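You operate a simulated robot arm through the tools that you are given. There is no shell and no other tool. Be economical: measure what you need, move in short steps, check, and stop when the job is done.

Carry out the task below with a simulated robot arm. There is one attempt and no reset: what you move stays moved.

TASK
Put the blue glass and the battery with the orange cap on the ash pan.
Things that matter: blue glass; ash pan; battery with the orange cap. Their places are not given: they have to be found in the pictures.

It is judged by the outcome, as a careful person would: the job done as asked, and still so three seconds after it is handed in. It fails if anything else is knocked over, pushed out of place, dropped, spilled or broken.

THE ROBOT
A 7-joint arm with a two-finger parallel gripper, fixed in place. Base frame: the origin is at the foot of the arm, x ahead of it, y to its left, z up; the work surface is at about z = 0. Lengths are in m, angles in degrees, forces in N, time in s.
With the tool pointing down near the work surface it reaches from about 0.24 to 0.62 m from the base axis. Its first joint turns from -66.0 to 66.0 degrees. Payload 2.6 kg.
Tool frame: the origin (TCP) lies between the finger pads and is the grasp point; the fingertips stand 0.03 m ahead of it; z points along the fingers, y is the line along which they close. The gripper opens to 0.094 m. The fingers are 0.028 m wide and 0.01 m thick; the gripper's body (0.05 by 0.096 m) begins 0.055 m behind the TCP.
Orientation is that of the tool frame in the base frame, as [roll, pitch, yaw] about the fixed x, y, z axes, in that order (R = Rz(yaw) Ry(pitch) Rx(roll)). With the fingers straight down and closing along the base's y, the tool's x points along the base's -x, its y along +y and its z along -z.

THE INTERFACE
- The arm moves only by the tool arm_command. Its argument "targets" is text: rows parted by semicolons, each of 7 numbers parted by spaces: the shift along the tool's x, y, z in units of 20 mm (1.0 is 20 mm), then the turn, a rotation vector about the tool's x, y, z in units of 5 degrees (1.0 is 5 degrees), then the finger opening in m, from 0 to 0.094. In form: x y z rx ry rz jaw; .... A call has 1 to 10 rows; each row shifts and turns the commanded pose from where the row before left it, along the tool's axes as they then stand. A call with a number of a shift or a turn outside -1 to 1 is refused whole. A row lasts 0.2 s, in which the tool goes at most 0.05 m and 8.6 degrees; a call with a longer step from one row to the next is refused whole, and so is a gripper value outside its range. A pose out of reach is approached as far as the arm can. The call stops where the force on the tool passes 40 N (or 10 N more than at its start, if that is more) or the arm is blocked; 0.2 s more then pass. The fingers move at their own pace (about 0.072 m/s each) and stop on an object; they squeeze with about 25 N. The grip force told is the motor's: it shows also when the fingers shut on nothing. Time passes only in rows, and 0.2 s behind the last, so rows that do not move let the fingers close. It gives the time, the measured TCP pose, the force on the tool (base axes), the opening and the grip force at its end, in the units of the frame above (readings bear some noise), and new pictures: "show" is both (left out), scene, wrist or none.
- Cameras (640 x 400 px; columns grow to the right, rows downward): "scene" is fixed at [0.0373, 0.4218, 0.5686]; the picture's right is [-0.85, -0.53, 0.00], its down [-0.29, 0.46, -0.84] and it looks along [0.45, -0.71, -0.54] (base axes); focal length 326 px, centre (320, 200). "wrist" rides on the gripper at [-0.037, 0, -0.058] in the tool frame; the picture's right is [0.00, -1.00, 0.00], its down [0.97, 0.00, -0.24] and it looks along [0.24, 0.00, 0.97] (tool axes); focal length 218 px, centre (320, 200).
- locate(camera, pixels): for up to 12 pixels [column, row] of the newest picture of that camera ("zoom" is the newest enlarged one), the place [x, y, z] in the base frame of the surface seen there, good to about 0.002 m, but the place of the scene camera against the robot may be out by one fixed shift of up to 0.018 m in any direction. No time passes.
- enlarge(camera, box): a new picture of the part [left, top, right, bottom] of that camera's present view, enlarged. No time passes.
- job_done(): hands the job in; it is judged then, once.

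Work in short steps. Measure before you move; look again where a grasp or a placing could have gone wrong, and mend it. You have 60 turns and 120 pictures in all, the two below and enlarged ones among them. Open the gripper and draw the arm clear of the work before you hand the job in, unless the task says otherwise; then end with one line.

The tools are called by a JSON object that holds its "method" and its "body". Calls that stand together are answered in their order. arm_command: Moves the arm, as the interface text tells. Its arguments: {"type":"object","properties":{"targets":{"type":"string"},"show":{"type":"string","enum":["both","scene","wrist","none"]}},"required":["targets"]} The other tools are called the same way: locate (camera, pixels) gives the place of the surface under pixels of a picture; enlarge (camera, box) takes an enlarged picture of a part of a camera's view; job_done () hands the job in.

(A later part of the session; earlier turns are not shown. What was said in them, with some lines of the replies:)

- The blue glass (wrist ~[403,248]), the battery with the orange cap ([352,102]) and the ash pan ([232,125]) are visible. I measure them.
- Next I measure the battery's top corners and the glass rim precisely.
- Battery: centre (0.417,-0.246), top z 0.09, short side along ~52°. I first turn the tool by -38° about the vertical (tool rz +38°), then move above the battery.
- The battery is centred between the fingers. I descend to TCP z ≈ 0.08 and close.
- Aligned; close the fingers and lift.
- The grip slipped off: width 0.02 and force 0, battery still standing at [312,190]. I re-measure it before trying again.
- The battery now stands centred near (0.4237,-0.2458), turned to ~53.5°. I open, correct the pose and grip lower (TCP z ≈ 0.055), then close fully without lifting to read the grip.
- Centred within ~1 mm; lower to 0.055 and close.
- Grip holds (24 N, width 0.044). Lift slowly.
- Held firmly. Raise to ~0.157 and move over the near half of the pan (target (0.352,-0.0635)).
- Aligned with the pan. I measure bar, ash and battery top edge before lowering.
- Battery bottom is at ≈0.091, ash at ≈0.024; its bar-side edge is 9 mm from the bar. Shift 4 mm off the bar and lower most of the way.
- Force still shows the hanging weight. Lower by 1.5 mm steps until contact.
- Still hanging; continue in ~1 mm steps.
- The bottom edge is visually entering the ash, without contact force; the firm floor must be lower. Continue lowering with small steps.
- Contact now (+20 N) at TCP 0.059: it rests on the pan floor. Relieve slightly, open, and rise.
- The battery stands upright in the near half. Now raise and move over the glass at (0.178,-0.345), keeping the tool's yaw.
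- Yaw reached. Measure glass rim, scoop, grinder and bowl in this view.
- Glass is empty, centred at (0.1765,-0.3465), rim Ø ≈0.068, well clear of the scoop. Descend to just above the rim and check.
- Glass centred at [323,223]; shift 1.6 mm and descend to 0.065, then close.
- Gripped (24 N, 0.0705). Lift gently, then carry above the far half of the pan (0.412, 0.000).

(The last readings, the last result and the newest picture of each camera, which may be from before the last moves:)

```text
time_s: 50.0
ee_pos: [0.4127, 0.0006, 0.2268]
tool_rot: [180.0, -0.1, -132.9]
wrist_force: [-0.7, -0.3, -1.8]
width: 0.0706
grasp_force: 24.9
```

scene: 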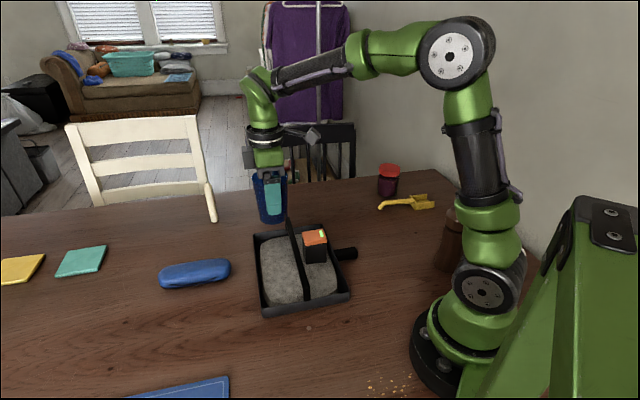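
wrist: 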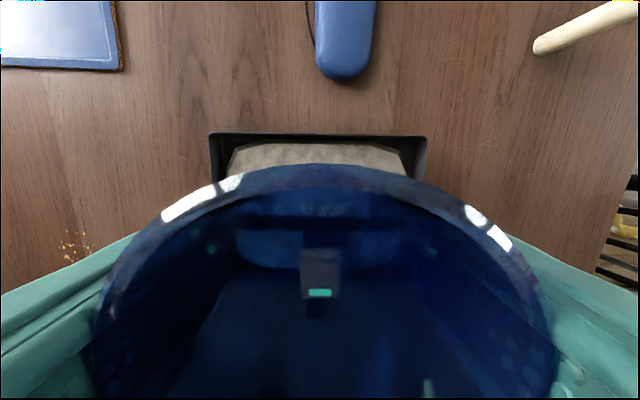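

Glass held over the pan. Check pan far wall and the rim position against it.

{"method": "locate", "body": {"camera": "wrist", "pixels": [[318, 136], [318, 142], [214, 140], [424, 140], [318, 155], [318, 166], [100, 310], [550, 310]]}}

{"method": "enlarge", "body": {"camera": "wrist", "box": [180, 110, 460, 320]}}

```text
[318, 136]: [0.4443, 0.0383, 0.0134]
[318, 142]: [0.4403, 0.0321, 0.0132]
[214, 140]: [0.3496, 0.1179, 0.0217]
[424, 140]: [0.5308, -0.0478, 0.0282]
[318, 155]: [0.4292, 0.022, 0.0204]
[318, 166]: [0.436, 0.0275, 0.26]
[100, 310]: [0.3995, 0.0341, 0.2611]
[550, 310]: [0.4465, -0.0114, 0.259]
```

```text
1.90 times, centred on (320, 215) of wrist
```

zoom: 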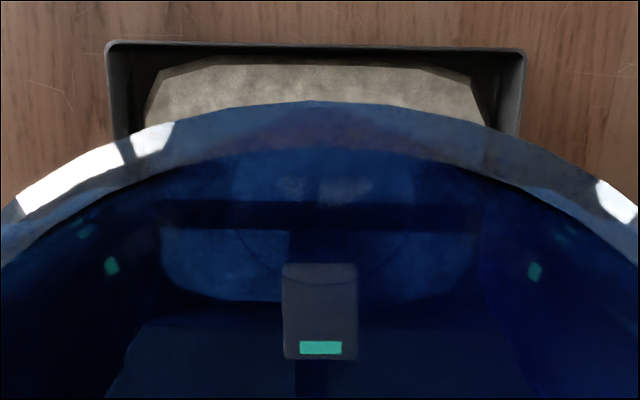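

Clearances are ~7 mm to both bar and wall. Lower to ~0.085.

{"method": "arm_command", "body": {"targets": "0 0 1 0 0 0 0;0 0 1 0 0 0 0;0 0 1 0 0 0 0;0 0 1 0 0 0 0;0 0 1 0 0 0 0;0 0 1 0 0 0 0;0 0 0.7 0 0 0 0;0 0 0.3 0 0 0 0"}}

{"method": "enlarge", "body": {"camera": "scene", "box": [230, 170, 370, 320]}}

```text
time_s: 51.8
ee_pos: [0.4125, 0.0019, 0.0861]
tool_rot: [180.0, 0.0, -132.8]
wrist_force: [0.1, -0.7, -1.9]
width: 0.0707
grasp_force: 25.3
```

scene: 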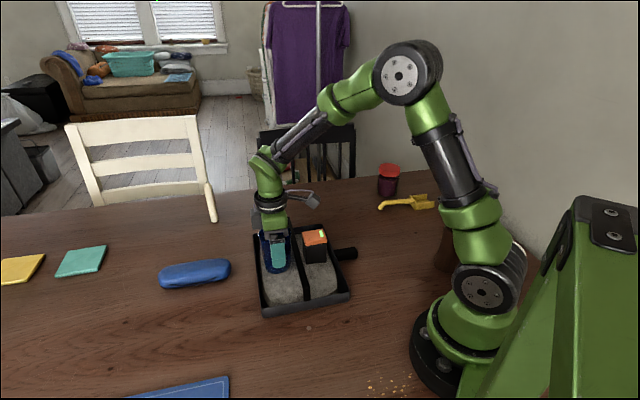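
wrist: 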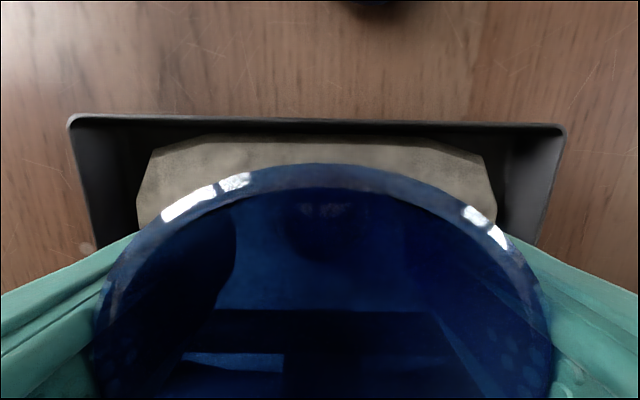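

```text
2.67 times, centred on (300, 245) of scene
```

zoom: 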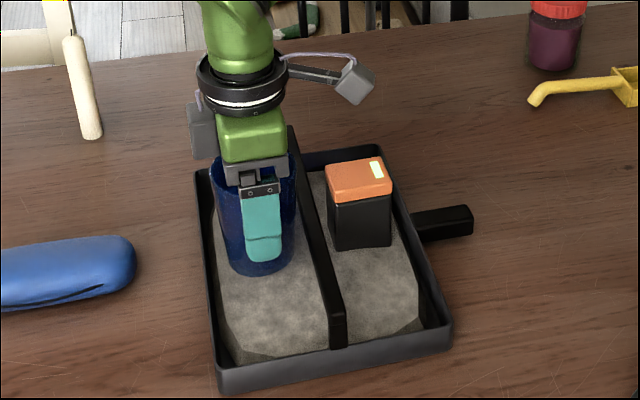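

Clear of bar and wall. Continue down in small steps until contact.

{"method": "arm_command", "body": {"targets": "0 0 0.15 0 0 0 0;0 0 0.15 0 0 0 0;0 0 0.1 0 0 0 0;0 0 0.05 0 0 0 0;0 0 0 0 0 0 0", "show": "none"}}

{"method": "arm_command", "body": {"targets": "0 0 0.06 0 0 0 0;0 0 0.06 0 0 0 0;0 0 0 0 0 0 0", "show": "none"}}

{"method": "arm_command", "body": {"targets": "0 0 0.05 0 0 0 0;0 0 0.05 0 0 0 0;0 0 0 0 0 0 0", "show": "none"}}

```text
time_s: 53.0
ee_pos: [0.4122, -0.0001, 0.0785]
tool_rot: [-179.9, 0.0, -132.8]
wrist_force: [0.3, -0.6, -2.1]
width: 0.0707
grasp_force: 24.8
```

```text
time_s: 53.8
ee_pos: [0.4121, 0.0001, 0.0758]
tool_rot: [180.0, 0.0, -132.8]
wrist_force: [0.6, -0.1, -2.1]
width: 0.0708
grasp_force: 25.2
```

```text
time_s: 54.6
ee_pos: [0.412, 0.0006, 0.0735]
tool_rot: [-180.0, 0.0, -132.8]
wrist_force: [-0.4, -0.2, -2.6]
width: 0.0704
grasp_force: 24.5
```

{"method": "arm_command", "body": {"targets": "0 0 0.05 0 0 0 0;0 0 0.03 0 0 0 0;0 0 0 0 0 0 0", "show": "none"}}

{"method": "arm_command", "body": {"targets": "0 0 0.03 0 0 0 0;0 0 0.03 0 0 0 0;0 0 0 0 0 0 0", "show": "none"}}

```text
time_s: 55.4
ee_pos: [0.4113, -0.0001, 0.0722]
tool_rot: [180.0, 0.0, -132.7]
wrist_force: [-0.1, 0.3, -1.5]
width: 0.0705
grasp_force: 25.3
```

```text
time_s: 56.2
ee_pos: [0.4105, -0.0006, 0.0704]
tool_rot: [-180.0, 0.0, -132.8]
wrist_force: [0.5, 0.4, -2.1]
width: 0.0703
grasp_force: 24.8
```

{"method": "arm_command", "body": {"targets": "0 0 0.03 0 0 0 0;0 0 0.03 0 0 0 0;0 0 0 0 0 0 0", "show": "none"}}

```text
time_s: 57.0
ee_pos: [0.4112, -0.0001, 0.0706]
tool_rot: [-179.9, 0.1, -132.8]
wrist_force: [-3.1, -3.9, 11.1]
width: 0.0706
grasp_force: 24.6
```

Contact (+13 N). Release and rise.

{"method": "arm_command", "body": {"targets": "0 0 -0.03 0 0 0 0;0 0 0 0 0 0 0.09;0 0 0 0 0 0 0.09;0 0 0 0 0 0 0.09;0 0 -0.3 0 0 0 0.09;0 0 -0.7 0 0 0 0.09;0 0 -1 0 0 0 0.09;0 0 -1 0 0 0 0.09;0 0 -1 0 0 0 0.09;0 0 -1 0 0 0 0.09", "show": "none"}}

{"method": "arm_command", "body": {"targets": "0 0 -1 0 0 0 0.09;0 0 -1 0 0 0 0.09;0 0 -1 0 0 0 0.09;0 0 -1 0 0 0 0.09;0 0 -1 0 0 0 0.09;0 0 -1 0 0 0 0.09;0 0 0 0 0 0 0.09;0 0 0 0 0 0 0.09"}}

{"method": "enlarge", "body": {"camera": "scene", "box": [230, 170, 370, 320]}}

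```text
time_s: 59.2
ee_pos: [0.4104, 0.0017, 0.1708]
tool_rot: [-179.9, -0.1, -132.9]
wrist_force: [-0.8, 0.2, 0.0]
width: 0.09
grasp_force: 0.1
```

```text
time_s: 61.0
ee_pos: [0.411, -0.0013, 0.2895]
tool_rot: [180.0, -0.1, -132.8]
wrist_force: [-0.3, 0.4, 0.6]
width: 0.0899
grasp_force: 0.0
```

scene: 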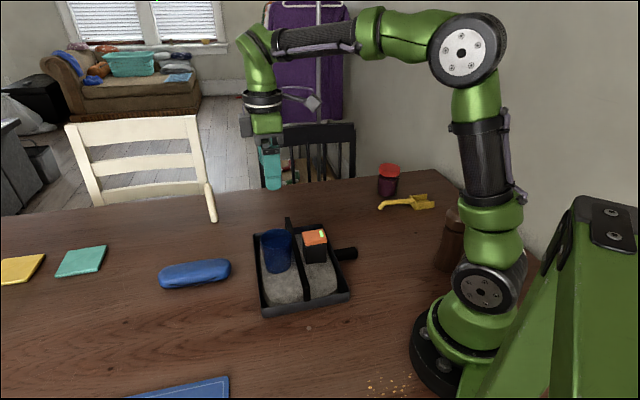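
wrist: 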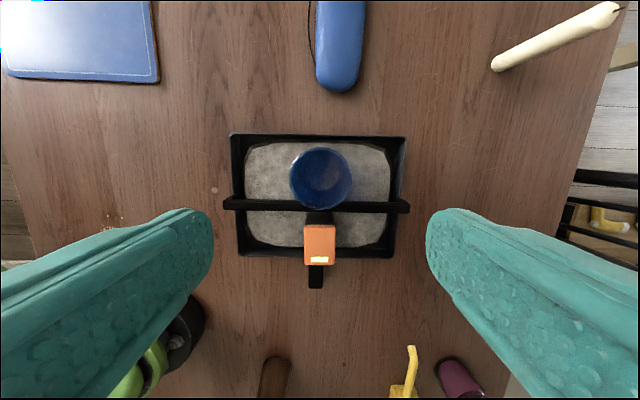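

```text
2.67 times, centred on (300, 245) of scene
```

zoom: 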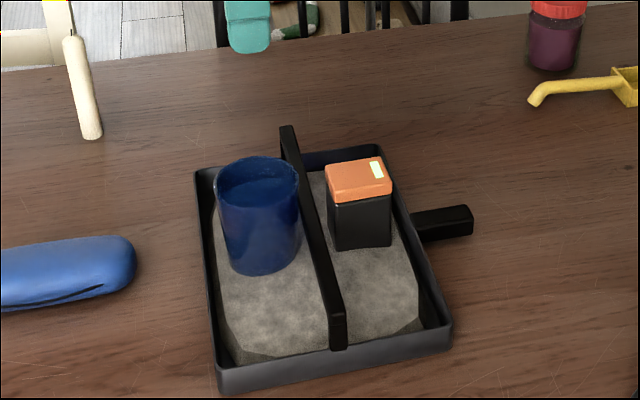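

Both objects stand upright in the pan, the gripper is open and the arm is clear. I hand the job in.

{"method": "job_done", "body": {}}

```text
The job is handed in.
```

The blue glass and the battery with the orange cap are both standing upright on the ash pan, one on each side of its bar, and nothing else was moved.
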